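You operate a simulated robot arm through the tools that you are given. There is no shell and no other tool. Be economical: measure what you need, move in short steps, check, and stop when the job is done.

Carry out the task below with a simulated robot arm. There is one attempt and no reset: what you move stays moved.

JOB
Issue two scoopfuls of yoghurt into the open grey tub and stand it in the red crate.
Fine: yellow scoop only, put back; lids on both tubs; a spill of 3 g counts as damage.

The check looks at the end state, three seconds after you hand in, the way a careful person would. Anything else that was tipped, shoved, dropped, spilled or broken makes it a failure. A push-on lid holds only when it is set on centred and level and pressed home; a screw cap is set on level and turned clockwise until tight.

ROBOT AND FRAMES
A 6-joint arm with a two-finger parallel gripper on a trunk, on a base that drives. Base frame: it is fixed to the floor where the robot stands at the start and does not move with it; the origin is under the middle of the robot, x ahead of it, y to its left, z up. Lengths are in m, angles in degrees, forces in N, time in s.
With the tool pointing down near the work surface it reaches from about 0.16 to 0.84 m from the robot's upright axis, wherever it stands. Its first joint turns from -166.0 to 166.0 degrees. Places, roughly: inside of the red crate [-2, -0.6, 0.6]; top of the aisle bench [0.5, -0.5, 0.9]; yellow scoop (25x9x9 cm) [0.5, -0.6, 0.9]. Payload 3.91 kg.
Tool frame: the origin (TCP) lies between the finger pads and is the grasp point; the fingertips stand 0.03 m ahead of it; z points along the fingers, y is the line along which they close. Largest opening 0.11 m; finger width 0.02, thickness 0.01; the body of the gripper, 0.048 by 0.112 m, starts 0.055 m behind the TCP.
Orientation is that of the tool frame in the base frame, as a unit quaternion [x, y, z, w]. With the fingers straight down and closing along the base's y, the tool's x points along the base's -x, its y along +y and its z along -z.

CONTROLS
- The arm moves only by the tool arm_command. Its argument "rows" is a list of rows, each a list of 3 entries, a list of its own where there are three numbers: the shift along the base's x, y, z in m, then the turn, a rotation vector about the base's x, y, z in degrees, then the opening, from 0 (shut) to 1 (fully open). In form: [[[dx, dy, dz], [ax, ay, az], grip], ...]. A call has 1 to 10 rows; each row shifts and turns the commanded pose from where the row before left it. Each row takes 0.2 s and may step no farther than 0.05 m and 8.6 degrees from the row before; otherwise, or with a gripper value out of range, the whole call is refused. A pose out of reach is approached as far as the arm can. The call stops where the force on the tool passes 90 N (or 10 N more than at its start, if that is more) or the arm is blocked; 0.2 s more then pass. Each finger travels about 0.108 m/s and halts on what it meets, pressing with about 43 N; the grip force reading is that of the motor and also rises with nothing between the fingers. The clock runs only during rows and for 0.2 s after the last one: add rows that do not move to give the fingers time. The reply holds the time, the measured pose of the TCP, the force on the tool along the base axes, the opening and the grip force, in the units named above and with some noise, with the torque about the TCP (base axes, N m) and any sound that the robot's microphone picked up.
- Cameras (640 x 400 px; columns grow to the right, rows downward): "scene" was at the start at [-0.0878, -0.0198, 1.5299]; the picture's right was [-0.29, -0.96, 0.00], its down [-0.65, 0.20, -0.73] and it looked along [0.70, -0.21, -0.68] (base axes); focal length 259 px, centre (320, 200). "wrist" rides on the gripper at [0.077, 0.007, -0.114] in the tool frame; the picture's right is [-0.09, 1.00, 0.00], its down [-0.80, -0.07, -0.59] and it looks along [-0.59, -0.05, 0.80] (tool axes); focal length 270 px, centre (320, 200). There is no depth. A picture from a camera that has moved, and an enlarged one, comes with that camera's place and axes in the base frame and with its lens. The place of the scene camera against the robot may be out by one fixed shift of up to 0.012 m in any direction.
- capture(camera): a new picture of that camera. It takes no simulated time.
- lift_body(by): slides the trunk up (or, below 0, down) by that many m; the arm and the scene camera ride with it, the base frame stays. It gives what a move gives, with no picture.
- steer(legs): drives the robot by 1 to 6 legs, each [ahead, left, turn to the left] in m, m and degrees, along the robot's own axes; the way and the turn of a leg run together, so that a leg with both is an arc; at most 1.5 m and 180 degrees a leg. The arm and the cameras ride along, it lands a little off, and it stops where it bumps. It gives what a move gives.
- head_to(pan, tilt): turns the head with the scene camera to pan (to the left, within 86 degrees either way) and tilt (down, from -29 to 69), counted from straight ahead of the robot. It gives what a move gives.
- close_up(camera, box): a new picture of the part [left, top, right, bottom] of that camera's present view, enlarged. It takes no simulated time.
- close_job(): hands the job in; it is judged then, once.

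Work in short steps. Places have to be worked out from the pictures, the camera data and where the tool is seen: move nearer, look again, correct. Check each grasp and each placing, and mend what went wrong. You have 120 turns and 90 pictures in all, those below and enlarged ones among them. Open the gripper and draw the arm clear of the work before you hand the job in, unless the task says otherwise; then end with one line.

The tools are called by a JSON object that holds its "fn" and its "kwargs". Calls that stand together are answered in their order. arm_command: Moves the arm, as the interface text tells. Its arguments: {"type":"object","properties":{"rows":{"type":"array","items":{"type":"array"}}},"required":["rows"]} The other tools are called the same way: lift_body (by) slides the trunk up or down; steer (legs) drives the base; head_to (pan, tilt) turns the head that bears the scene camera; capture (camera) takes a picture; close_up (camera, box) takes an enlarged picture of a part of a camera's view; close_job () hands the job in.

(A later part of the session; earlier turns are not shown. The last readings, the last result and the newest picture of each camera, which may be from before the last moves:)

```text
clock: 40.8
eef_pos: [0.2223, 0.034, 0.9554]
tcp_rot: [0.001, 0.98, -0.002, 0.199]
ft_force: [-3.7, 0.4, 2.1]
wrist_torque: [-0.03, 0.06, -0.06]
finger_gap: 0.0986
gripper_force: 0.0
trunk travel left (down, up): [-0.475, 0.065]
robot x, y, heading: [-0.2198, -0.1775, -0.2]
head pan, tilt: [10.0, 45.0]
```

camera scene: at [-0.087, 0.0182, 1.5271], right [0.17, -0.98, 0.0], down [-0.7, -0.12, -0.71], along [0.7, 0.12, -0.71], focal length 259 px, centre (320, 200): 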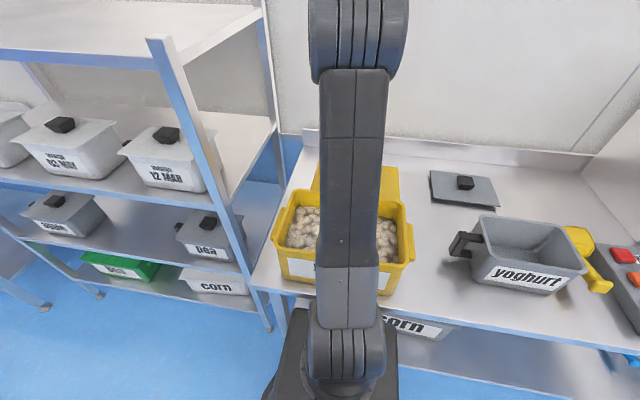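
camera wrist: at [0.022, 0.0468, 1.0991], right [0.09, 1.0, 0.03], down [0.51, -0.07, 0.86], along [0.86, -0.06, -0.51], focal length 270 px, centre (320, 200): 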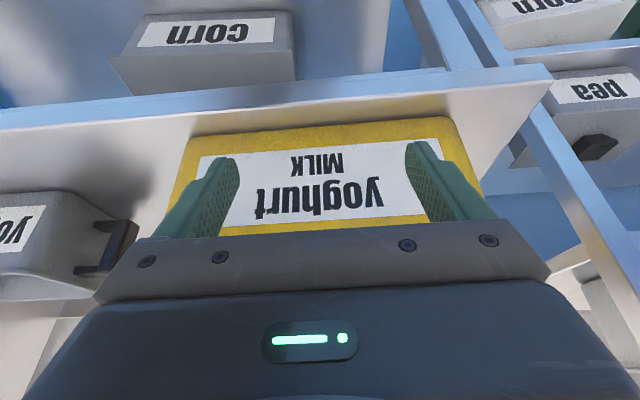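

It's pushing at about 4 N. I'll continue another 22 mm and then look.

{"fn": "arm_command", "kwargs": {"rows": [[[0.005, 0, 0], [0, 0, 0], 0.9], [[0.005, 0, 0], [0, 0, 0], 0.9], [[0.005, 0, 0], [0, 0, 0], 0.9], [[0.005, 0, 0], [0, 0, 0], 0.9], [[0.002, 0, 0], [0, 0, 0], 0.9]]}}

{"fn": "capture", "kwargs": {"camera": "wrist"}}

{"fn": "capture", "kwargs": {"camera": "scene"}}

```text
clock: 42.0
eef_pos: [0.2455, 0.033, 0.9556]
tcp_rot: [0.001, 0.98, -0.002, 0.199]
ft_force: [-5.1, -0.4, 2.7]
wrist_torque: [0.02, 0.07, 0.02]
finger_gap: 0.0989
gripper_force: 0.1
trunk travel left (down, up): [-0.475, 0.065]
robot x, y, heading: [-0.2186, -0.1783, 0.3]
head pan, tilt: [10.0, 45.0]
```

```text
54 pictures are left
camera wrist: at [0.1303, 0.0416, 1.0308], right [0.08, 1.0, 0.03], down [0.51, -0.07, 0.86], along [0.86, -0.06, -0.51], focal length 270 px, centre (320, 200)
```

wrist: 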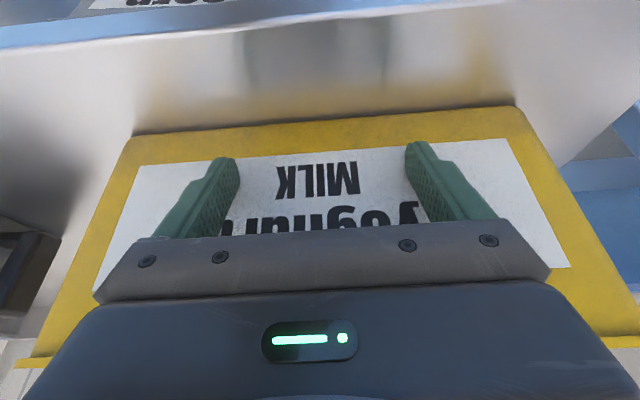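

```text
53 pictures are left
camera scene: at [-0.3078, -0.1615, 1.5271], right [0.17, -0.99, 0.0], down [-0.7, -0.12, -0.71], along [0.7, 0.12, -0.71], focal length 259 px, centre (320, 200)
```

scene: 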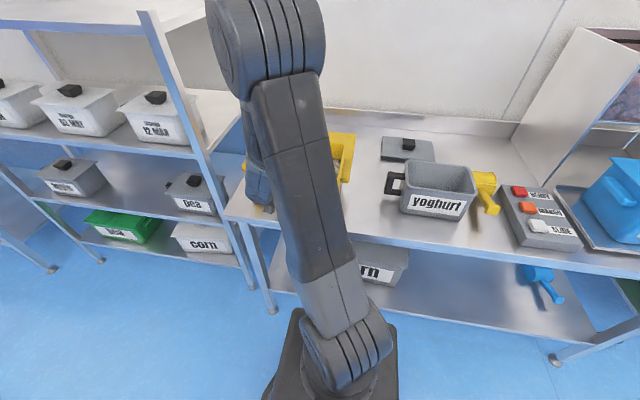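

The tub front is straight at x≈0.27 again, which matches its original place. I'll back off, rise and go look at the scoop handle with the forward-pitched tool.

{"fn": "arm_command", "kwargs": {"rows": [[[-0.02, 0, 0], [0, 0, 0], 0.9], [[-0.05, 0, 0], [0, 0, 0], 0.9], [[-0.03, 0, 0.03], [0, 0, 0], 0.9], [[0, 0, 0.05], [0, 0, 0], 0.9], [[0, 0, 0.05], [0, 0, 0], 0.9], [[0, -0.03, 0.03], [0, 0, 0], 0.9], [[0, -0.05, 0], [0, 0, 0], 0.9], [[0, -0.05, 0], [0, 0, 0], 0.9], [[0, -0.05, 0], [0, 0, 0], 0.9], [[0, -0.05, 0], [0, 0, 0], 0.9]]}}

{"fn": "arm_command", "kwargs": {"rows": [[[0, -0.05, 0], [0, 0, 0], 0.9], [[0, -0.05, 0], [0, 0, 0], 0.9], [[0, -0.05, 0], [0, 0, 0], 0.9], [[0, -0.05, 0], [0, 0, 0], 0.9], [[0, -0.05, 0], [0, 0, 0], 0.9], [[0, -0.05, 0], [0, 0, 0], 0.9], [[0, -0.05, 0], [0, 0, 0], 0.9], [[0, -0.04, 0], [0, 0, 0], 0.9], [[0, 0, 0], [0, 0, 0], 0.9]]}}

{"fn": "capture", "kwargs": {"camera": "wrist"}}

```text
clock: 44.2
eef_pos: [0.145, -0.1969, 1.1161]
tcp_rot: [0.001, 0.98, -0.002, 0.199]
ft_force: [-0.4, 0.2, -0.4]
wrist_torque: [-0.01, 0.02, 0.0]
finger_gap: 0.0989
gripper_force: 0.0
trunk travel left (down, up): [-0.475, 0.065]
robot x, y, heading: [-0.2205, -0.1792, -0.1]
head pan, tilt: [10.0, 45.0]
```

```text
clock: 46.2
eef_pos: [0.1458, -0.5881, 1.1148]
tcp_rot: [0.002, 0.98, -0.004, 0.199]
ft_force: [-0.9, 0.5, 0.5]
wrist_torque: [0.05, 0.02, -0.03]
finger_gap: 0.0991
gripper_force: 0.0
trunk travel left (down, up): [-0.475, 0.065]
robot x, y, heading: [-0.2201, -0.1765, -0.2]
head pan, tilt: [10.0, 45.0]
```

```text
52 pictures are left
camera wrist: at [0.0311, -0.5785, 1.1915], right [0.09, 1.0, 0.03], down [0.51, -0.07, 0.86], along [0.86, -0.06, -0.51], focal length 270 px, centre (320, 200)
```

wrist: 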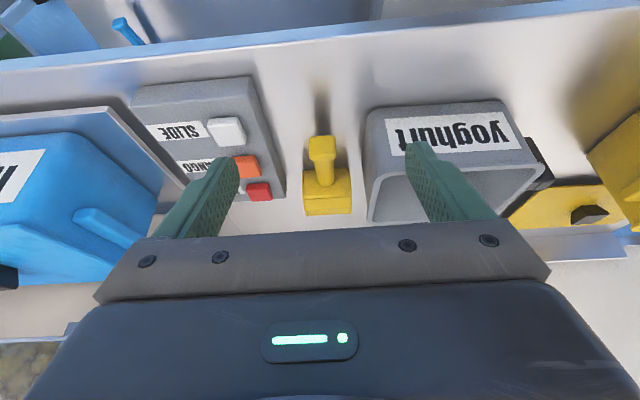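

{"fn": "close_up", "kwargs": {"camera": "wrist", "box": [260, 110, 400, 230]}}

```text
3.33 times, centred on (330, 170) of wrist
camera zoom: at [0.0311, -0.5785, 1.1915], right [0.09, 1.0, 0.03], down [0.51, -0.07, 0.86], along [0.86, -0.06, -0.51], focal length 901 px, centre (287, 300)
```

zoom: 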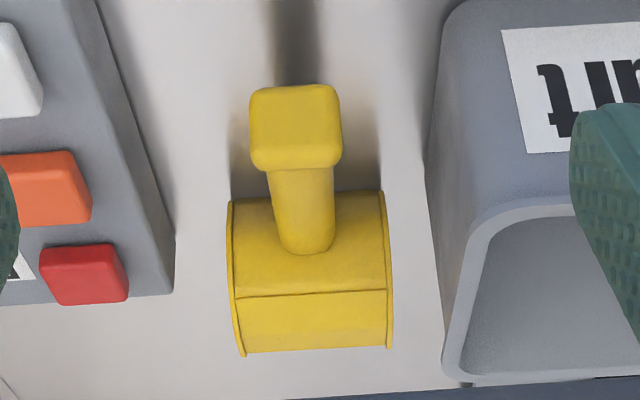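

The handle runs nearly level from (0.308, z 0.946) to (0.411, z 0.938) at y≈-0.591. I'll grasp it at x≈0.357 with the tool pitched 35° forward, moving to the pre-grasp pose first.

{"fn": "arm_command", "kwargs": {"rows": [[[0.024, -0.001, -0.012], [0, -5.5, 0], 0.6], [[0.024, -0.001, -0.012], [0, -5.5, 0], 0.6], [[0.024, -0.001, -0.012], [0, 0, 0], 0.6], [[0.024, 0, -0.013], [0, 0, 0], 0.6], [[0.023, 0, -0.013], [0, 0, 0], 0.6], [[0.023, 0, -0.013], [0, 0, 0], 0.6], [[0, 0, 0], [0, 0, 0], 0.6]]}}

{"fn": "close_up", "kwargs": {"camera": "wrist", "box": [170, 50, 470, 240]}}

```text
clock: 47.8
eef_pos: [0.2889, -0.5902, 1.0394]
tcp_rot: [0.002, 0.957, -0.003, 0.291]
ft_force: [0.3, 0.0, -0.2]
wrist_torque: [0.0, 0.01, 0.02]
finger_gap: 0.0659
gripper_force: 0.0
trunk travel left (down, up): [-0.475, 0.065]
robot x, y, heading: [-0.2211, -0.1797, 0.2]
head pan, tilt: [10.0, 45.0]
```

```text
2.11 times, centred on (320, 145) of wrist
camera zoom: at [0.1612, -0.5811, 1.0925], right [0.08, 1.0, 0.04], down [0.33, -0.07, 0.94], along [0.94, -0.06, -0.34], focal length 569 px, centre (320, 316)
```

zoom: 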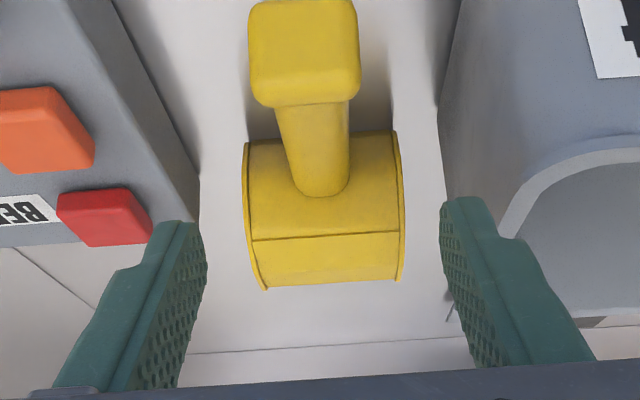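

The handle is centred between the fingers. I'll advance along the tool axis and close gently.

{"fn": "arm_command", "kwargs": {"rows": [[[0.017, -0.0005, -0.025], [0, 0, 0], 0.6], [[0.017, -0.0005, -0.025], [0, 0, 0], 0.6], [[0.017, -0.0005, -0.026], [0, 0, 0], 0.6], [[0.017, -0.0005, -0.025], [0, 0, 0], 0.6], [[0, 0, 0], [0, 0, 0], 0.6]]}}

{"fn": "close_up", "kwargs": {"camera": "wrist", "box": [170, 50, 470, 240]}}

```text
clock: 49.0
eef_pos: [0.3566, -0.5929, 0.9386]
tcp_rot: [0.001, 0.957, -0.002, 0.292]
ft_force: [-0.9, -0.6, 0.5]
wrist_torque: [-0.01, 0.04, 0.01]
finger_gap: 0.0659
gripper_force: 0.1
trunk travel left (down, up): [-0.475, 0.065]
robot x, y, heading: [-0.2224, -0.1814, -0.2]
head pan, tilt: [10.0, 45.0]
```

```text
2.11 times, centred on (320, 145) of wrist
camera zoom: at [0.2288, -0.5838, 0.9911], right [0.08, 1.0, 0.04], down [0.33, -0.07, 0.94], along [0.94, -0.06, -0.34], focal length 569 px, centre (320, 316)
```

zoom: 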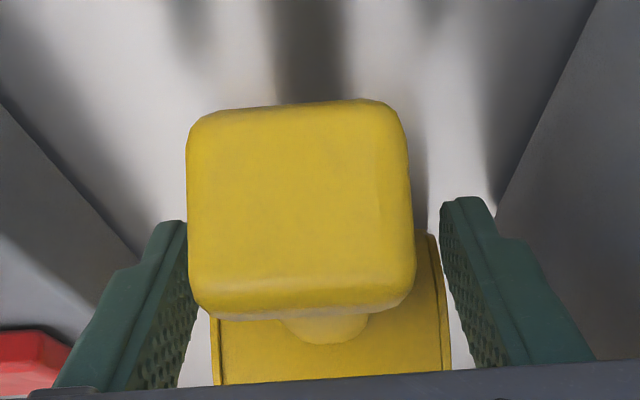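

It's centred, so I'll close on the handle.

{"fn": "arm_command", "kwargs": {"rows": [[[0, 0, 0], [0, 0, 0], 0.3], [[0, 0, 0], [0, 0, 0], 0.1], [[0, 0, 0], [0, 0, 0], 0.1], [[0, 0, 0], [0, 0, 0], 0.1]]}}

```text
clock: 50.0
eef_pos: [0.3556, -0.593, 0.9394]
tcp_rot: [0.002, 0.957, -0.003, 0.291]
ft_force: [1.2, 0.0, 0.1]
wrist_torque: [-0.05, -0.14, -0.14]
finger_gap: 0.0297
gripper_force: 42.9
trunk travel left (down, up): [-0.475, 0.065]
robot x, y, heading: [-0.2189, -0.1819, 0.0]
head pan, tilt: [10.0, 45.0]
```

Gripped at about 30 mm. Now I'll lift straight up to clear the tubs.

{"fn": "arm_command", "kwargs": {"rows": [[[0, 0, 0.01], [0, 0, 0], 0.1], [[0, 0, 0.03], [0, 0, 0], 0.1], [[0, 0, 0.045], [0, 0, 0], 0.1], [[0, 0, 0.045], [0, 0, 0], 0.1], [[0, 0, 0.045], [0, 0, 0], 0.1], [[0, 0, 0.045], [0, 0, 0], 0.1], [[0, 0, 0.04], [0, 0, 0], 0.1], [[0, 0, 0], [0, 0, 0], 0.1]]}}

{"fn": "head_to", "kwargs": {"pan": -25, "tilt": 30}}

{"fn": "capture", "kwargs": {"camera": "scene"}}

{"fn": "capture", "kwargs": {"camera": "wrist"}}

```text
clock: 51.8
eef_pos: [0.3557, -0.5934, 1.201]
tcp_rot: [0.002, 0.957, -0.002, 0.291]
ft_force: [-0.7, 0.3, -1.4]
wrist_torque: [0.01, 0.2, 0.0]
finger_gap: 0.0295
gripper_force: 43.5
trunk travel left (down, up): [-0.475, 0.065]
robot x, y, heading: [-0.2224, -0.18, -0.0]
head pan, tilt: [10.0, 45.0]
```

```text
clock: 52.8
eef_pos: [0.3553, -0.5939, 1.1997]
tcp_rot: [0.002, 0.957, -0.003, 0.291]
ft_force: [0.2, 0.6, -1.7]
wrist_torque: [0.05, 0.19, 0.0]
finger_gap: 0.0296
gripper_force: 42.9
trunk travel left (down, up): [-0.475, 0.065]
robot x, y, heading: [-0.2207, -0.178, 0.0]
head pan, tilt: [-25.0, 30.0]
```

```text
48 pictures are left
camera scene: at [-0.305, -0.214, 1.5497], right [-0.42, -0.91, 0.0], down [-0.45, 0.21, -0.87], along [0.78, -0.37, -0.5], focal length 259 px, centre (320, 200)
```

scene: 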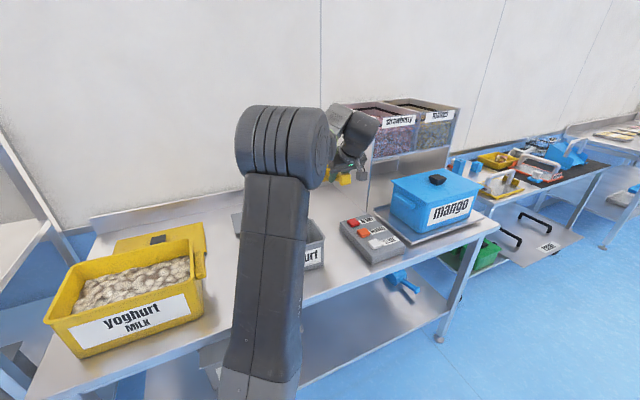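

```text
47 pictures are left
camera wrist: at [0.2288, -0.5847, 1.2523], right [0.08, 1.0, 0.05], down [0.33, -0.07, 0.94], along [0.94, -0.06, -0.34], focal length 270 px, centre (320, 200)
```

wrist: 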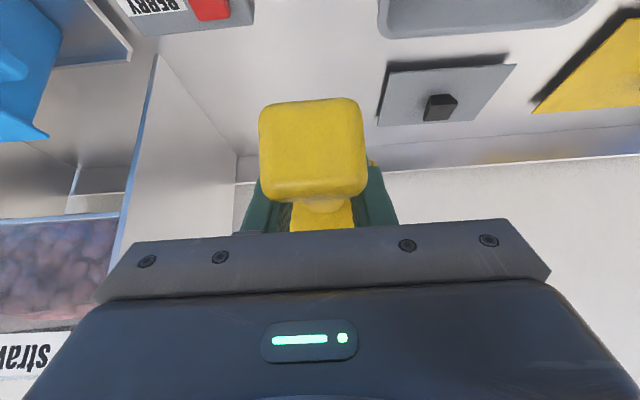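

The scoop is held firmly. I'll yaw it +90° so the mouth faces +y while moving to the right of the yellow tub, staying high.

{"fn": "arm_command", "kwargs": {"rows": [[[0.0, 0.035, 0], [0, 0, 8.2], 0.1], [[0.0, 0.035, 0], [0, 0, 8.2], 0.1], [[0.0, 0.035, 0], [0, 0, 8.2], 0.1], [[0.0, 0.035, 0], [0, 0, 8.2], 0.1], [[0.0, 0.035, 0], [0, 0, 8.2], 0.1], [[0.0, 0.035, 0], [0, 0, 8.2], 0.1], [[0.0, 0.035, 0], [0, 0, 8.2], 0.1], [[0.0, 0.035, 0], [0, 0, 8.2], 0.1], [[0.0, 0.035, 0], [0, 0, 8.2], 0.1], [[0.0, 0.035, 0], [0, 0, 8.2], 0.1]]}}

{"fn": "arm_command", "kwargs": {"rows": [[[0.01, 0.035, 0], [0, 0, 8], 0.1], [[0, 0.03, 0], [0, 0, 0], 0.1], [[0, 0, 0], [0, 0, 0], 0.1]]}}

{"fn": "capture", "kwargs": {"camera": "scene"}}

{"fn": "capture", "kwargs": {"camera": "wrist"}}

```text
clock: 55.0
eef_pos: [0.3549, -0.2411, 1.1976]
tcp_rot: [-0.627, 0.722, 0.189, 0.222]
ft_force: [-0.2, 0.1, -2.9]
wrist_torque: [-0.23, 0.03, -0.01]
finger_gap: 0.0295
gripper_force: 42.9
trunk travel left (down, up): [-0.475, 0.065]
robot x, y, heading: [-0.2218, -0.1793, -0.2]
head pan, tilt: [-25.0, 30.0]
```

```text
clock: 55.8
eef_pos: [0.3655, -0.1773, 1.1994]
tcp_rot: [-0.675, 0.678, 0.205, 0.208]
ft_force: [0.1, 0.3, -1.2]
wrist_torque: [-0.18, -0.04, -0.01]
finger_gap: 0.0299
gripper_force: 42.9
trunk travel left (down, up): [-0.475, 0.065]
robot x, y, heading: [-0.2198, -0.1788, 0.0]
head pan, tilt: [-25.0, 30.0]
```

```text
46 pictures are left
camera scene: at [-0.305, -0.214, 1.5497], right [-0.42, -0.91, 0.0], down [-0.45, 0.21, -0.87], along [0.78, -0.37, -0.5], focal length 259 px, centre (320, 200)
```

scene: 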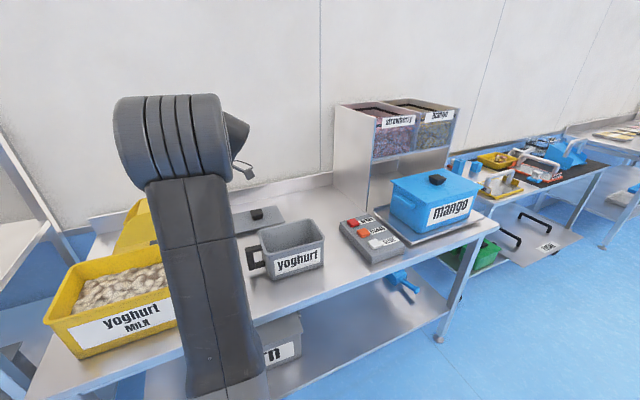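

```text
45 pictures are left
camera wrist: at [0.3583, -0.3035, 1.2517], right [-1.0, 0.08, 0.05], down [0.07, 0.33, 0.94], along [0.06, 0.94, -0.34], focal length 270 px, centre (320, 200)
```

wrist: 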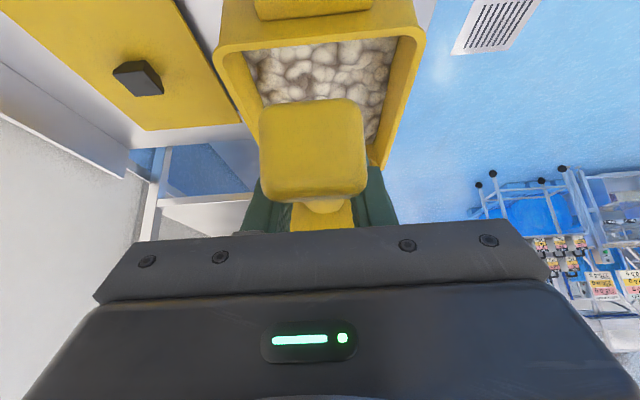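

The scoop is lined up with the tub's centre (x≈0.363). I'll raise it, pitch the mouth down about 55° and bring it over the near half of the tub.

{"fn": "arm_command", "kwargs": {"rows": [[[0, 0.01, 0.03], [0, 0, 0], 0.1], [[0, 0.015, 0.03], [0, 0, 0], 0.1], [[0, 0.02, 0], [-7.9, 0, 0], 0.1], [[0, 0.02, 0], [-7.9, 0, 0], 0.1], [[0, 0.02, 0], [-7.9, 0, 0], 0.1], [[0, 0.02, 0], [-7.9, 0, 0], 0.1], [[-0.002, 0.02, 0], [-7.9, 0, 0], 0.1], [[0, 0.002, 0], [-7.9, 0, 0], 0.1], [[0, 0, 0], [-7.6, 0, 0], 0.1], [[0, 0, 0], [0, 0, 0], 0.1]]}}

{"fn": "head_to", "kwargs": {"pan": 20, "tilt": 40}}

{"fn": "capture", "kwargs": {"camera": "scene"}}

{"fn": "capture", "kwargs": {"camera": "wrist"}}

```text
clock: 58.0
eef_pos: [0.3638, -0.051, 1.2581]
tcp_rot: [-0.695, 0.695, -0.132, -0.127]
ft_force: [0.0, 0.5, -1.4]
wrist_torque: [-0.06, 0.02, 0.0]
finger_gap: 0.0297
gripper_force: 43.6
trunk travel left (down, up): [-0.475, 0.065]
robot x, y, heading: [-0.221, -0.1809, -0.2]
head pan, tilt: [-25.0, 30.0]
```

```text
clock: 59.1
eef_pos: [0.3625, -0.051, 1.2586]
tcp_rot: [-0.695, 0.695, -0.132, -0.127]
ft_force: [-0.7, -0.4, -1.2]
wrist_torque: [-0.07, 0.03, -0.02]
finger_gap: 0.0295
gripper_force: 43.0
trunk travel left (down, up): [-0.475, 0.065]
robot x, y, heading: [-0.2216, -0.1804, -0.1]
head pan, tilt: [20.0, 40.0]
```

```text
44 pictures are left
camera scene: at [-0.3069, -0.1465, 1.5344], right [0.34, -0.94, 0.0], down [-0.6, -0.22, -0.77], along [0.72, 0.26, -0.64], focal length 259 px, centre (320, 200)
```

scene: 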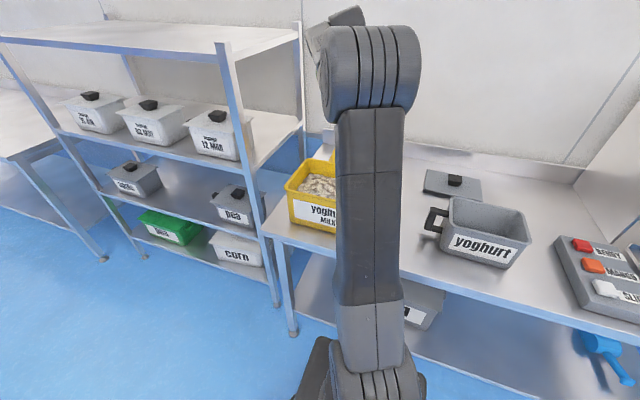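

```text
43 pictures are left
camera wrist: at [0.3566, -0.0797, 1.394], right [-1.0, 0.08, -0.04], down [0.07, 0.96, 0.27], along [0.06, 0.26, -0.96], focal length 270 px, centre (320, 200)
```

wrist: 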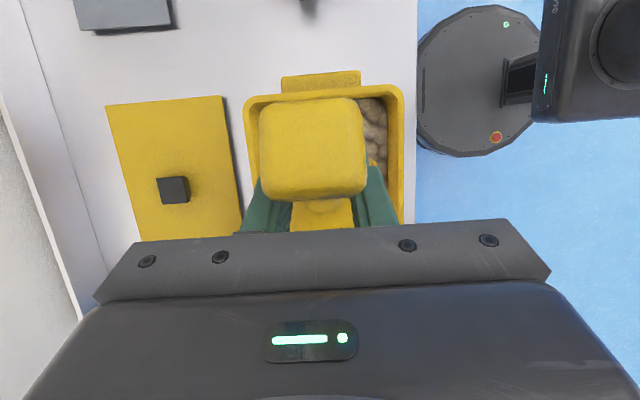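

The tool is centred over the tub. I'll plunge straight down to z≈1.09, putting the mouth tip near z 0.90.

{"fn": "arm_command", "kwargs": {"rows": [[[0, -0.003, -0.03], [0, 0, 0], 0.1], [[0, 0, -0.03], [0, 0, 0], 0.1], [[0, 0, -0.025], [0, 0, 0], 0.1], [[0, 0, -0.02], [0, 0, 0], 0.1], [[0, 0, -0.02], [0, 0, 0], 0.1], [[0, 0, -0.015], [0, 0, 0], 0.1], [[0, 0, -0.015], [0, 0, 0], 0.1], [[0, 0, -0.01], [0, 0, 0], 0.1]]}}

```text
clock: 61.0
eef_pos: [0.3635, -0.0539, 1.0941]
tcp_rot: [-0.695, 0.695, -0.132, -0.127]
ft_force: [0.1, -0.2, -1.7]
wrist_torque: [-0.05, 0.01, -0.04]
finger_gap: 0.0298
gripper_force: 43.2
trunk travel left (down, up): [-0.475, 0.065]
robot x, y, heading: [-0.2186, -0.1806, -0.2]
head pan, tilt: [20.0, 40.0]
```

There's no resistance. I'll sweep, leveling the scoop while the tip digs forward, then tilt the mouth slightly up.

{"fn": "arm_command", "kwargs": {"rows": [[[0, 0.004, -0.004], [0, 0, 0], 0.1], [[0, 0, 0], [8, 0, 0], 0.1], [[0, 0, -0.005], [8, 0, 0], 0.1], [[0, 0, -0.008], [8, 0, 0], 0.1], [[0, 0, -0.01], [8, 0, 0], 0.1], [[0, 0, -0.005], [8, 0, 0], 0.1], [[0, 0, 0], [8, 0, 0], 0.1], [[0, 0, 0.005], [8, 0, 0], 0.1], [[0, 0, 0.01], [8, 0, 0], 0.1], [[0, 0, 0.01], [4, 0, 0], 0.1]]}}

{"fn": "capture", "kwargs": {"camera": "wrist"}}

```text
clock: 63.1
eef_pos: [0.3638, -0.0482, 1.0877]
tcp_rot: [-0.647, 0.65, 0.28, 0.283]
ft_force: [-0.6, 0.6, -2.2]
wrist_torque: [-0.26, -0.03, 0.03]
finger_gap: 0.0298
gripper_force: 43.1
trunk travel left (down, up): [-0.475, 0.065]
robot x, y, heading: [-0.223, -0.1776, -0.4]
head pan, tilt: [20.0, 40.0]
```

```text
42 pictures are left
camera wrist: at [0.3565, -0.1838, 1.1091], right [-1.0, 0.07, 0.06], down [0.07, 0.11, 0.99], along [0.06, 0.99, -0.12], focal length 270 px, centre (320, 200)
```

wrist: 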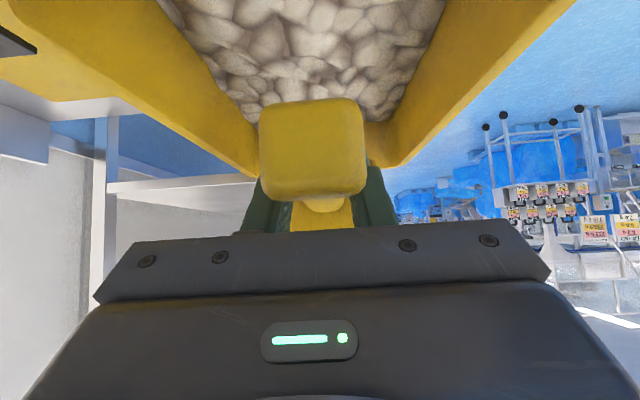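

The force rose slightly. I'll lift clear, hold and re-read the weight, and look at the tub.

{"fn": "arm_command", "kwargs": {"rows": [[[0, 0, 0.02], [0, 0, 0], 0.1], [[0, 0, 0.03], [0, 0, 0], 0.1], [[0, 0, 0.03], [0, 0, 0], 0.1], [[0, 0, 0.03], [0, 0, 0], 0.1], [[0, 0, 0.03], [0, 0, 0], 0.1], [[0, 0, 0.03], [0, 0, 0], 0.1], [[0, 0, 0], [0, 0, 0], 0.1], [[0, 0, 0], [0, 0, 0], 0.1]]}}

{"fn": "capture", "kwargs": {"camera": "wrist"}}

{"fn": "head_to", "kwargs": {"pan": 15, "tilt": 25}}

{"fn": "capture", "kwargs": {"camera": "scene"}}

```text
clock: 65.0
eef_pos: [0.3634, -0.0488, 1.2559]
tcp_rot: [-0.647, 0.651, 0.279, 0.283]
ft_force: [-0.7, -0.7, -3.0]
wrist_torque: [-0.26, 0.0, 0.0]
finger_gap: 0.0298
gripper_force: 43.4
trunk travel left (down, up): [-0.475, 0.065]
robot x, y, heading: [-0.2169, -0.1814, -0.2]
head pan, tilt: [20.0, 40.0]
```

```text
41 pictures are left
camera wrist: at [0.3569, -0.1837, 1.2786], right [-1.0, 0.07, 0.06], down [0.07, 0.11, 0.99], along [0.06, 0.99, -0.12], focal length 270 px, centre (320, 200)
```

wrist: 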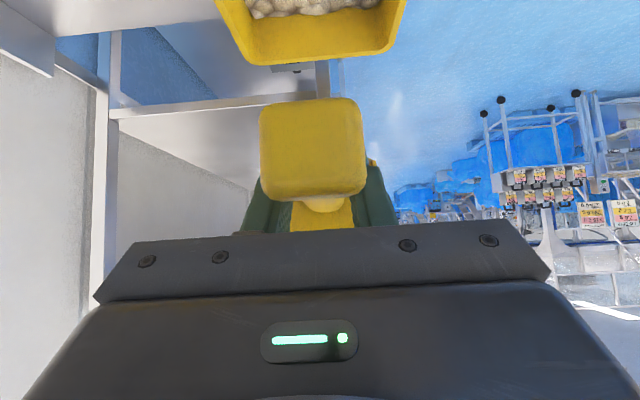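

```text
clock: 65.7
eef_pos: [0.3633, -0.0486, 1.2561]
tcp_rot: [-0.647, 0.65, 0.28, 0.283]
ft_force: [-0.5, -0.4, -1.6]
wrist_torque: [-0.22, 0.0, -0.02]
finger_gap: 0.0296
gripper_force: 43.0
trunk travel left (down, up): [-0.475, 0.065]
robot x, y, heading: [-0.2224, -0.175, -0.1]
head pan, tilt: [15.0, 25.0]
```

```text
40 pictures are left
camera scene: at [-0.2978, -0.1517, 1.5576], right [0.26, -0.97, 0.0], down [-0.41, -0.11, -0.91], along [0.88, 0.23, -0.42], focal length 259 px, centre (320, 200)
```

scene: 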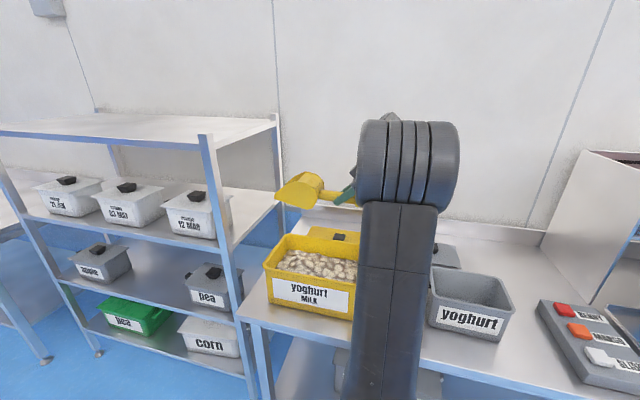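

The scoop is visible, so I'll zoom in to see whether it holds yoghurt.

{"fn": "close_up", "kwargs": {"camera": "scene", "box": [260, 150, 380, 325]}}

```text
2.29 times, centred on (320, 238) of scene
camera zoom: at [-0.2978, -0.1517, 1.5576], right [0.26, -0.97, 0.0], down [-0.41, -0.11, -0.91], along [0.88, 0.23, -0.42], focal length 592 px, centre (320, 114)
```

zoom: 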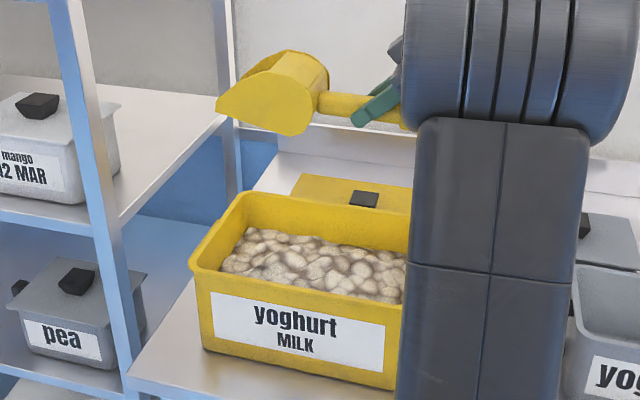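

The surface is lower than I assumed (z≈0.975), and the torque says the scoop is nearly empty. I'll pitch down again over the tub for a deeper dip, keeping the bowl centre below the surface while leveling.

{"fn": "arm_command", "kwargs": {"rows": [[[0, -0.006, 0], [-8.5, 0, 0], 0.1], [[0, 0, 0], [-8.5, 0, 0], 0.1], [[0, 0, 0], [-8.5, 0, 0], 0.1], [[0, 0, 0], [-8.5, 0, 0], 0.1], [[0, 0, 0], [-8.5, 0, 0], 0.1], [[0, 0, 0], [-8.5, 0, 0], 0.1], [[0, 0, -0.02], [-8.5, 0, 0], 0.1], [[0, 0, -0.04], [-8.5, 0, 0], 0.1], [[0, 0, -0.04], [0, 0, 0], 0.1], [[0, 0, -0.04], [0, 0, 0], 0.1]]}}

{"fn": "arm_command", "kwargs": {"rows": [[[0, 0, -0.02], [0, 0, 0], 0.1], [[0, 0, -0.01], [0, 0, 0], 0.1], [[0, 0, -0.006], [0, 0, 0], 0.1], [[0, 0.003, -0.01], [8, 0, 0], 0.1], [[0, 0.003, -0.014], [8, 0, 0], 0.1], [[0, 0.003, -0.016], [8, 0, 0], 0.1]]}}

```text
clock: 67.9
eef_pos: [0.3644, -0.0554, 1.1172]
tcp_rot: [-0.695, 0.696, -0.131, -0.127]
ft_force: [0.1, -0.3, -1.7]
wrist_torque: [-0.06, 0.0, 0.02]
finger_gap: 0.0297
gripper_force: 43.4
trunk travel left (down, up): [-0.475, 0.065]
robot x, y, heading: [-0.2188, -0.1804, 0.0]
head pan, tilt: [15.0, 25.0]
```

```text
clock: 69.3
eef_pos: [0.364, -0.0453, 1.0401]
tcp_rot: [-0.706, 0.708, 0.016, 0.021]
ft_force: [0.0, 0.6, -2.9]
wrist_torque: [-0.2, 0.0, -0.01]
finger_gap: 0.0295
gripper_force: 42.2
trunk travel left (down, up): [-0.475, 0.065]
robot x, y, heading: [-0.2206, -0.1806, 0.0]
head pan, tilt: [15.0, 25.0]
```

There's no floor contact and the load is growing. I'll continue leveling at depth, then tilt the mouth up and lift.

{"fn": "arm_command", "kwargs": {"rows": [[[0, 0.003, -0.014], [8, 0, 0], 0.1], [[0, 0.003, -0.006], [8, 0, 0], 0.1], [[0, 0.002, 0], [8, 0, 0], 0.1], [[0, 0, 0.008], [8, 0, 0], 0.1], [[0, 0, 0.015], [8, 0, 0], 0.1], [[0, 0, 0.02], [2, 0, 0], 0.1], [[0, 0, 0.02], [0, 0, 0], 0.1], [[0, 0, 0.02], [0, 0, 0], 0.1]]}}

{"fn": "arm_command", "kwargs": {"rows": [[[0, 0, 0.03], [0, 0, 0], 0.1], [[0, 0, 0.03], [0, 0, 0], 0.1], [[0, 0, 0.03], [0, 0, 0], 0.1], [[0, 0, 0.03], [0, 0, 0], 0.1], [[0, 0, 0.02], [0, 0, 0], 0.1], [[0, 0, 0], [0, 0, 0], 0.1], [[0, 0, 0], [0, 0, 0], 0.1]]}}

{"fn": "close_up", "kwargs": {"camera": "scene", "box": [260, 150, 380, 325]}}

```text
clock: 71.1
eef_pos: [0.363, -0.0389, 1.103]
tcp_rot: [-0.652, 0.655, 0.268, 0.271]
ft_force: [-0.4, -0.3, -2.4]
wrist_torque: [-0.29, 0.01, 0.01]
finger_gap: 0.0298
gripper_force: 43.0
trunk travel left (down, up): [-0.475, 0.065]
robot x, y, heading: [-0.2167, -0.1758, 0.2]
head pan, tilt: [15.0, 25.0]
```

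```text
clock: 72.7
eef_pos: [0.3636, -0.0387, 1.2438]
tcp_rot: [-0.652, 0.655, 0.269, 0.271]
ft_force: [-0.1, 0.2, -2.9]
wrist_torque: [-0.27, -0.01, -0.02]
finger_gap: 0.0294
gripper_force: 43.2
trunk travel left (down, up): [-0.475, 0.065]
robot x, y, heading: [-0.2201, -0.1785, 0.0]
head pan, tilt: [15.0, 25.0]
```

```text
2.29 times, centred on (320, 238) of scene
camera zoom: at [-0.2978, -0.1517, 1.5577], right [0.26, -0.97, 0.0], down [-0.41, -0.11, -0.91], along [0.88, 0.23, -0.42], focal length 592 px, centre (320, 114)
```

zoom: 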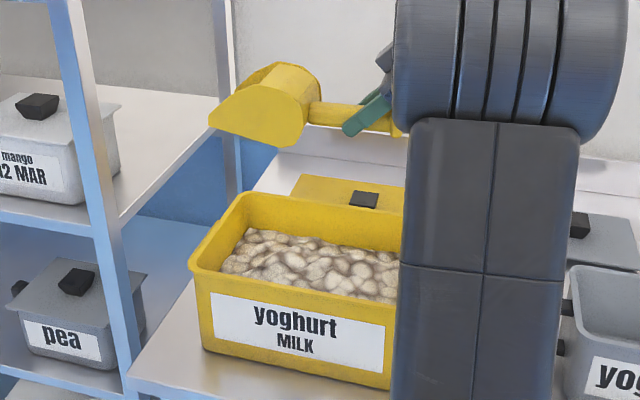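

I need to see into the mouth. I'll carry it level to the grey tub, where the scene camera can look into the opening.

{"fn": "arm_command", "kwargs": {"rows": [[[0.004, -0.025, 0], [0, 0, 0], 0.1], [[0.004, -0.03, 0], [0, 0, 0], 0.1], [[0.004, -0.035, 0], [0, 0, 0], 0.1], [[0.004, -0.035, 0], [0, 0, 0], 0.1], [[0.004, -0.035, 0], [0, 0, 0], 0.1], [[0.004, -0.035, 0], [0, 0, 0], 0.1], [[0.004, -0.035, 0], [0, 0, 0], 0.1], [[0.004, -0.035, 0], [0, 0, 0], 0.1], [[0.004, -0.035, 0], [0, 0, 0], 0.1], [[0, -0.035, 0], [0, 0, 0], 0.1]]}}

{"fn": "arm_command", "kwargs": {"rows": [[[0, -0.035, 0], [0, 0, 0], 0.1], [[0, -0.035, 0], [0, 0, 0], 0.1], [[0, -0.035, 0], [0, 0, 0], 0.1], [[0, -0.035, 0], [0, 0, 0], 0.1], [[0, -0.035, 0], [0, 0, 0], 0.1], [[0, -0.025, 0], [0, 0, 0], 0.1], [[0, 0, 0], [0, 0, 0], 0.1]]}}

{"fn": "head_to", "kwargs": {"pan": -15, "tilt": 35}}

{"fn": "capture", "kwargs": {"camera": "scene"}}

```text
clock: 74.9
eef_pos: [0.3936, -0.3604, 1.229]
tcp_rot: [-0.652, 0.656, 0.266, 0.273]
ft_force: [-0.3, -0.4, -2.3]
wrist_torque: [-0.21, 0.03, -0.01]
finger_gap: 0.0294
gripper_force: 43.2
out of reach, approached as far as the arm can: row 10
trunk travel left (down, up): [-0.475, 0.065]
robot x, y, heading: [-0.2226, -0.1809, -0.2]
head pan, tilt: [15.0, 25.0]
```

```text
clock: 76.5
eef_pos: [0.3532, -0.472, 1.1378]
tcp_rot: [-0.651, 0.657, 0.265, 0.273]
ft_force: [0.2, -0.4, -2.1]
wrist_torque: [-0.29, -0.01, -0.03]
finger_gap: 0.0296
gripper_force: 42.8
out of reach, approached as far as the arm can: row 1, 2, 3, 4, 5, 6
trunk travel left (down, up): [-0.475, 0.065]
robot x, y, heading: [-0.2178, -0.1788, -0.2]
head pan, tilt: [15.0, 25.0]
```

```text
clock: 77.5
eef_pos: [0.3528, -0.4717, 1.1369]
tcp_rot: [-0.652, 0.656, 0.265, 0.273]
ft_force: [0.2, 0.4, -1.5]
wrist_torque: [-0.27, -0.01, 0.02]
finger_gap: 0.0295
gripper_force: 43.2
trunk travel left (down, up): [-0.475, 0.065]
robot x, y, heading: [-0.2184, -0.1795, -0.0]
head pan, tilt: [-15.0, 35.0]
```

```text
37 pictures are left
camera scene: at [-0.3018, -0.1985, 1.5419], right [-0.26, -0.97, 0.0], down [-0.55, 0.15, -0.82], along [0.79, -0.21, -0.57], focal length 259 px, centre (320, 200)
```

scene: 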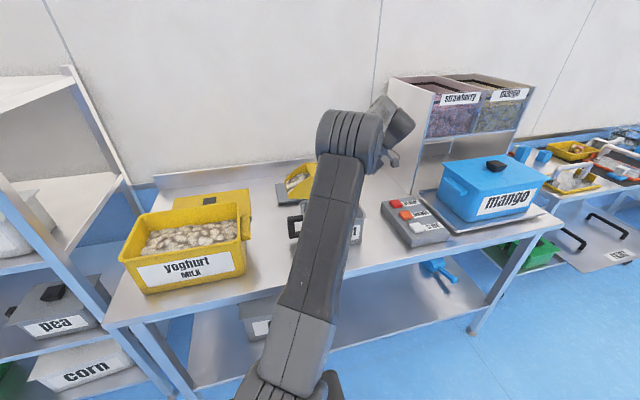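

The reach is limited in this attitude, but the mouth is visible. I'll zoom in.

{"fn": "close_up", "kwargs": {"camera": "scene", "box": [260, 145, 360, 245]}}

```text
4.00 times, centred on (310, 195) of scene
camera zoom: at [-0.3018, -0.1985, 1.5419], right [-0.26, -0.97, 0.0], down [-0.55, 0.15, -0.82], along [0.79, -0.21, -0.57], focal length 1036 px, centre (360, 220)
```

zoom: 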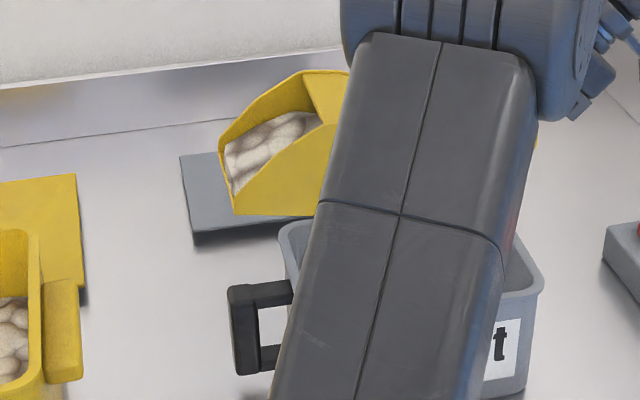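

The scoop is full. To reach over the grey tub comfortably I'll first draw the arm back toward the middle, then shift the base.

{"fn": "arm_command", "kwargs": {"rows": [[[0, 0.025, 0], [0, 0, 0], 0.1], [[0, 0.03, 0], [0, 0, 0], 0.1], [[0, 0.035, 0], [0, 0, 0], 0.1], [[0, 0.035, 0], [0, 0, 0], 0.1]]}}

```text
clock: 78.5
eef_pos: [0.3537, -0.3446, 1.1392]
tcp_rot: [-0.652, 0.655, 0.268, 0.272]
ft_force: [0.3, 0.7, -1.4]
wrist_torque: [-0.27, 0.02, -0.02]
finger_gap: 0.0295
gripper_force: 43.1
trunk travel left (down, up): [-0.475, 0.065]
robot x, y, heading: [-0.2189, -0.1769, 0.1]
head pan, tilt: [-15.0, 35.0]
```

Moves are relative to the achieved pose, which helps. I'll raise and retract a bit more, then drive right and slightly ahead.

{"fn": "arm_command", "kwargs": {"rows": [[[-0.01, 0.02, 0.015], [0, 0, 0], 0.1], [[-0.01, 0.025, 0.02], [0, 0, 0], 0.1], [[-0.01, 0.025, 0.02], [0, 0, 0], 0.1], [[-0.01, 0.02, 0.01], [0, 0, 0], 0.1], [[0, 0, 0], [0, 0, 0], 0.1]]}}

{"fn": "steer", "kwargs": {"legs": [[0, -0.18, 0], [0.1, 0, 0]]}}

```text
clock: 79.7
eef_pos: [0.313, -0.256, 1.203]
tcp_rot: [-0.652, 0.655, 0.269, 0.271]
ft_force: [-0.5, -0.3, -2.4]
wrist_torque: [-0.27, 0.02, 0.02]
finger_gap: 0.0295
gripper_force: 42.7
trunk travel left (down, up): [-0.475, 0.065]
robot x, y, heading: [-0.2229, -0.183, 0.1]
head pan, tilt: [-15.0, 35.0]
```

```text
clock: 81.9
eef_pos: [0.4127, -0.4381, 1.202]
tcp_rot: [-0.652, 0.656, 0.268, 0.271]
ft_force: [-0.2, 0.0, -2.3]
wrist_torque: [-0.29, 0.01, 0.01]
finger_gap: 0.0296
gripper_force: 42.9
trunk travel left (down, up): [-0.475, 0.065]
robot x, y, heading: [-0.119, -0.3626, -0.0]
head pan, tilt: [-15.0, 35.0]
```

Now I'll move the bowl back so that the tip sits over the grey tub.

{"fn": "arm_command", "kwargs": {"rows": [[[-0.003, -0.025, 0], [0, 0, 0], 0.1], [[-0.003, -0.03, 0], [0, 0, 0], 0.1], [[-0.003, -0.035, 0], [0, 0, 0], 0.1], [[-0.003, -0.035, 0], [0, 0, 0], 0.1], [[0, -0.03, 0], [0, 0, 0], 0.1], [[0, 0, 0], [0, 0, 0], 0.1]]}}

{"fn": "head_to", "kwargs": {"pan": 10, "tilt": 45}}

{"fn": "capture", "kwargs": {"camera": "scene"}}

{"fn": "capture", "kwargs": {"camera": "wrist"}}

```text
clock: 83.3
eef_pos: [0.4005, -0.5941, 1.202]
tcp_rot: [-0.652, 0.655, 0.268, 0.272]
ft_force: [-0.2, 0.0, -2.6]
wrist_torque: [-0.28, -0.01, -0.03]
finger_gap: 0.0294
gripper_force: 43.0
trunk travel left (down, up): [-0.475, 0.065]
robot x, y, heading: [-0.1217, -0.3584, 0.2]
head pan, tilt: [-15.0, 35.0]
```

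```text
clock: 84.2
eef_pos: [0.3996, -0.5939, 1.2035]
tcp_rot: [-0.652, 0.655, 0.269, 0.272]
ft_force: [-0.5, 0.8, -2.7]
wrist_torque: [-0.25, -0.01, -0.02]
finger_gap: 0.0295
gripper_force: 42.7
trunk travel left (down, up): [-0.475, 0.065]
robot x, y, heading: [-0.1218, -0.3628, -0.4]
head pan, tilt: [10.0, 45.0]
```

```text
35 pictures are left
camera scene: at [-0.2081, -0.3437, 1.5271], right [0.17, -0.99, 0.0], down [-0.7, -0.12, -0.71], along [0.7, 0.12, -0.71], focal length 259 px, centre (320, 200)
```

scene: 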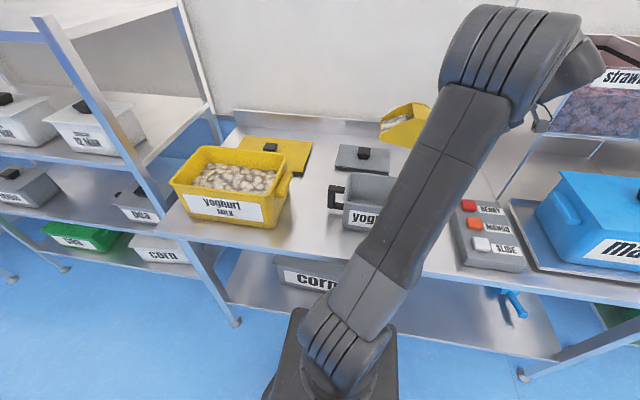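

```text
34 pictures are left
camera wrist: at [0.3931, -0.7278, 1.2294], right [-1.0, 0.07, 0.06], down [0.07, 0.15, 0.99], along [0.06, 0.99, -0.15], focal length 270 px, centre (320, 200)
```

wrist: 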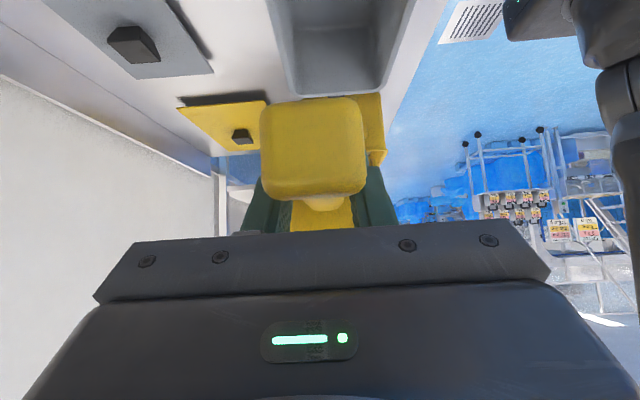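

From this view the grey tub spans about x 0.30–0.448 and y −0.525…−0.30. I'll centre on x≈0.374 and start pouring, rotating about the tip so that it stays above the tub's middle.

{"fn": "arm_command", "kwargs": {"rows": [[[-0.008, 0, -0.03], [-8, 0, 0], 0.1], [[-0.009, 0, -0.03], [-8, 0, 0], 0.1], [[-0.009, 0, -0.03], [-8, 0, 0], 0.1], [[0, 0.016, 0.01], [-8, 0, 0], 0.1], [[0, 0.016, 0.01], [-8, 0, 0], 0.1], [[0, 0.023, 0.016], [-8, 0, 0], 0.1], [[0, 0.023, 0.016], [-8, 0, 0], 0.1], [[0, 0.027, 0.01], [-8, 0, 0], 0.1], [[0, 0.027, 0.01], [-8, 0, 0], 0.1]]}}

{"fn": "arm_command", "kwargs": {"rows": [[[0, 0.027, 0.003], [-8, 0, 0], 0.1], [[0, 0.027, 0.003], [-8, 0, 0], 0.1], [[0, 0.024, 0], [-8, 0, 0], 0.1], [[0, 0, 0], [0, 0, 0], 0.1], [[0, 0, 0], [0, 0, 0], 0.1], [[0, 0, 0], [0, 0, 0], 0.1]]}}

{"fn": "capture", "kwargs": {"camera": "scene"}}

```text
clock: 86.2
eef_pos: [0.3735, -0.4611, 1.1847]
tcp_rot: [-0.687, 0.687, -0.169, -0.163]
ft_force: [0.0, -0.4, -0.9]
wrist_torque: [-0.03, 0.01, -0.01]
finger_gap: 0.0297
gripper_force: 43.4
trunk travel left (down, up): [-0.475, 0.065]
robot x, y, heading: [-0.1173, -0.3633, -0.1]
head pan, tilt: [10.0, 45.0]
```

```text
clock: 87.6
eef_pos: [0.3759, -0.3843, 1.1911]
tcp_rot: [0.638, -0.638, 0.307, 0.303]
ft_force: [-0.7, 0.4, -1.9]
wrist_torque: [0.05, 0.01, 0.02]
finger_gap: 0.0295
gripper_force: 42.9
trunk travel left (down, up): [-0.475, 0.065]
robot x, y, heading: [-0.122, -0.3641, -0.3]
head pan, tilt: [10.0, 45.0]
```

```text
33 pictures are left
camera scene: at [-0.2081, -0.3434, 1.5271], right [0.17, -0.99, 0.0], down [-0.7, -0.12, -0.71], along [0.7, 0.12, -0.71], focal length 259 px, centre (320, 200)
```

scene: 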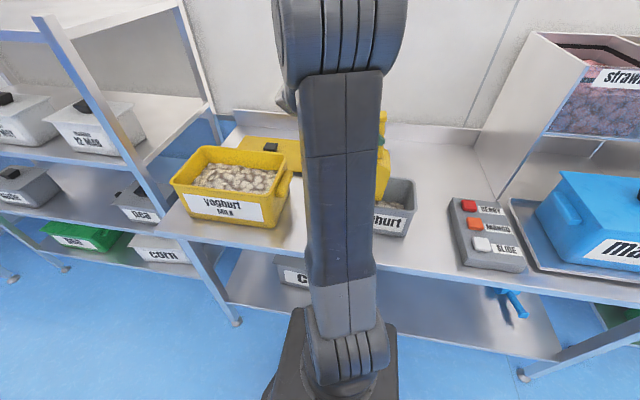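

Yoghurt has landed in the grey tub. I'll tilt a little past vertical to empty the scoop, then reverse while keeping the tip over the tub.

{"fn": "arm_command", "kwargs": {"rows": [[[0, 0.025, 0.0], [-8, 0, 0], 0.1], [[0, 0.02, 0.0], [-7, 0, 0], 0.1], [[0, 0, 0], [0, 0, 0], 0.1], [[0, 0, 0.01], [0, 0, 0], 0.1], [[0, 0, 0.03], [8, 0, 0], 0.1], [[0, 0, 0.04], [8, 0, 0], 0.1], [[0, 0, 0.03], [8, 0, 0], 0.1], [[0, 0, 0], [8, 0, 0], 0.1], [[0, 0, 0], [8, 0, 0], 0.1], [[0, 0, 0], [7, 0, 0], 0.1]]}}

{"fn": "capture", "kwargs": {"camera": "wrist"}}

```text
clock: 89.8
eef_pos: [0.3737, -0.3387, 1.2997]
tcp_rot: [-0.697, 0.698, -0.119, -0.114]
ft_force: [0.0, 0.2, -1.2]
wrist_torque: [-0.07, -0.03, -0.01]
finger_gap: 0.0296
gripper_force: 42.6
trunk travel left (down, up): [-0.475, 0.065]
robot x, y, heading: [-0.1195, -0.3622, 0.2]
head pan, tilt: [10.0, 45.0]
```

```text
32 pictures are left
camera wrist: at [0.3667, -0.3733, 1.4344], right [-1.0, 0.08, -0.04], down [0.07, 0.95, 0.3], along [0.06, 0.3, -0.95], focal length 270 px, centre (320, 200)
```

wrist: 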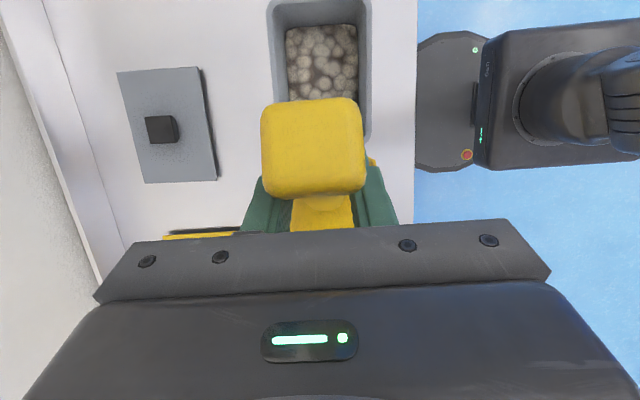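

The first scoopful is in, with no spill on the bench. Now I'll return over the yellow tub for the second dip.

{"fn": "arm_command", "kwargs": {"rows": [[[-0.002, 0.035, 0], [0, 0, 0], 0.1], [[-0.002, 0.04, 0], [0, 0, 0], 0.1], [[-0.002, 0.04, 0], [0, 0, 0], 0.1], [[-0.002, 0.04, 0], [0, 0, 0], 0.1], [[-0.001, 0.04, 0], [0, 0, 0], 0.1], [[-0.001, 0.04, 0], [0, 0, 0], 0.1], [[0, 0.04, 0], [0, 0, 0], 0.1], [[0, 0.009, 0], [-1.5, 0, 0], 0.1], [[0, 0, -0.03], [0, 0, 0], 0.1]]}}

{"fn": "capture", "kwargs": {"camera": "wrist"}}

```text
clock: 91.8
eef_pos: [0.3601, -0.06, 1.2592]
tcp_rot: [0.696, -0.696, 0.128, 0.124]
ft_force: [0.6, -0.1, -1.5]
wrist_torque: [-0.05, -0.02, 0.01]
finger_gap: 0.0296
gripper_force: 42.5
out of reach, approached as far as the arm can: row 7, 8
trunk travel left (down, up): [-0.475, 0.065]
robot x, y, heading: [-0.1226, -0.3588, -0.2]
head pan, tilt: [10.0, 45.0]
```

```text
31 pictures are left
camera wrist: at [0.3537, -0.0906, 1.3927], right [-1.0, 0.08, -0.04], down [0.07, 0.96, 0.27], along [0.06, 0.27, -0.96], focal length 270 px, centre (320, 200)
```

wrist: 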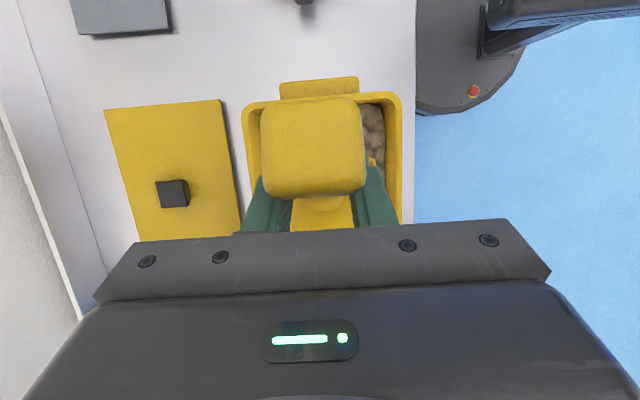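

I'm well placed again at (0.360, −0.060). I'll repeat the deep dip.

{"fn": "arm_command", "kwargs": {"rows": [[[0.003, 0.005, -0.035], [0, 0, 0], 0.1], [[0, 0, -0.035], [0, 0, 0], 0.1], [[0, 0, -0.035], [0, 0, 0], 0.1], [[0, 0, -0.03], [0, 0, 0], 0.1], [[0, 0, -0.02], [0, 0, 0], 0.1], [[0, 0, -0.012], [0, 0, 0], 0.1], [[0, 0, -0.006], [0, 0, 0], 0.1]]}}

```text
clock: 93.4
eef_pos: [0.3637, -0.0553, 1.0853]
tcp_rot: [-0.695, 0.697, -0.129, -0.124]
ft_force: [0.3, -0.9, -1.9]
wrist_torque: [-0.05, 0.0, -0.01]
finger_gap: 0.0296
gripper_force: 42.7
trunk travel left (down, up): [-0.475, 0.065]
robot x, y, heading: [-0.1189, -0.3635, -0.2]
head pan, tilt: [10.0, 45.0]
```

Same sweep as before, a touch deeper.

{"fn": "arm_command", "kwargs": {"rows": [[[0, 0.003, -0.013], [8, 0, 0], 0.1], [[0, 0.003, -0.016], [8, 0, 0], 0.1], [[0, 0.003, -0.018], [8, 0, 0], 0.1], [[0, 0.003, -0.015], [8, 0, 0], 0.1], [[0, 0.003, -0.008], [8, 0, 0], 0.1], [[0, 0.002, 0], [8, 0, 0], 0.1], [[0, 0, 0.008], [8, 0, 0], 0.1], [[0, 0, 0.015], [8, 0, 0], 0.1], [[0, 0, 0.02], [2, 0, 0], 0.1], [[0, 0, 0.02], [0, 0, 0], 0.1]]}}

{"fn": "arm_command", "kwargs": {"rows": [[[0, 0, 0.02], [0, 0, 0], 0.1], [[0, 0, 0.03], [0, 0, 0], 0.1], [[0, 0, 0.03], [0, 0, 0], 0.1], [[0, 0, 0.03], [0, 0, 0], 0.1], [[0, 0, 0.01], [0, 0, 0], 0.1], [[0, 0, 0], [0, 0, 0], 0.1]]}}

{"fn": "close_up", "kwargs": {"camera": "scene", "box": [160, 60, 340, 240]}}

```text
clock: 95.6
eef_pos: [0.3635, -0.0383, 1.0786]
tcp_rot: [-0.65, 0.654, 0.271, 0.276]
ft_force: [0.6, 0.3, -2.0]
wrist_torque: [-0.3, 0.0, 0.0]
finger_gap: 0.0298
gripper_force: 42.6
trunk travel left (down, up): [-0.475, 0.065]
robot x, y, heading: [-0.1179, -0.3606, -0.3]
head pan, tilt: [10.0, 45.0]
```

```text
clock: 97.0
eef_pos: [0.363, -0.0377, 1.199]
tcp_rot: [-0.651, 0.654, 0.271, 0.275]
ft_force: [1.4, 0.6, -1.3]
wrist_torque: [-0.28, -0.02, 0.01]
finger_gap: 0.0293
gripper_force: 42.9
trunk travel left (down, up): [-0.475, 0.065]
robot x, y, heading: [-0.1221, -0.3619, 0.1]
head pan, tilt: [10.0, 45.0]
```

```text
2.22 times, centred on (250, 150) of scene
camera zoom: at [-0.2081, -0.3433, 1.5271], right [0.17, -0.99, 0.0], down [-0.7, -0.12, -0.71], along [0.7, 0.12, -0.71], focal length 576 px, centre (476, 311)
```

zoom: 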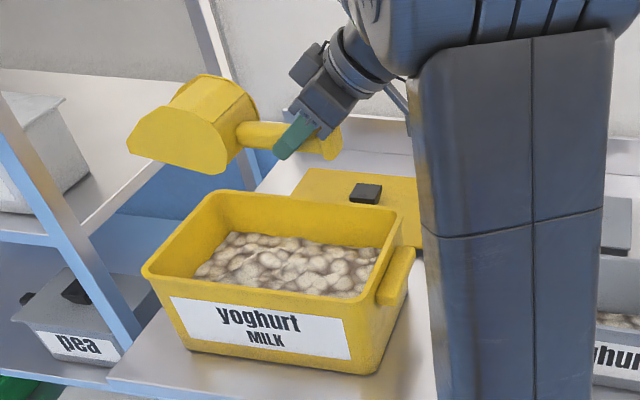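

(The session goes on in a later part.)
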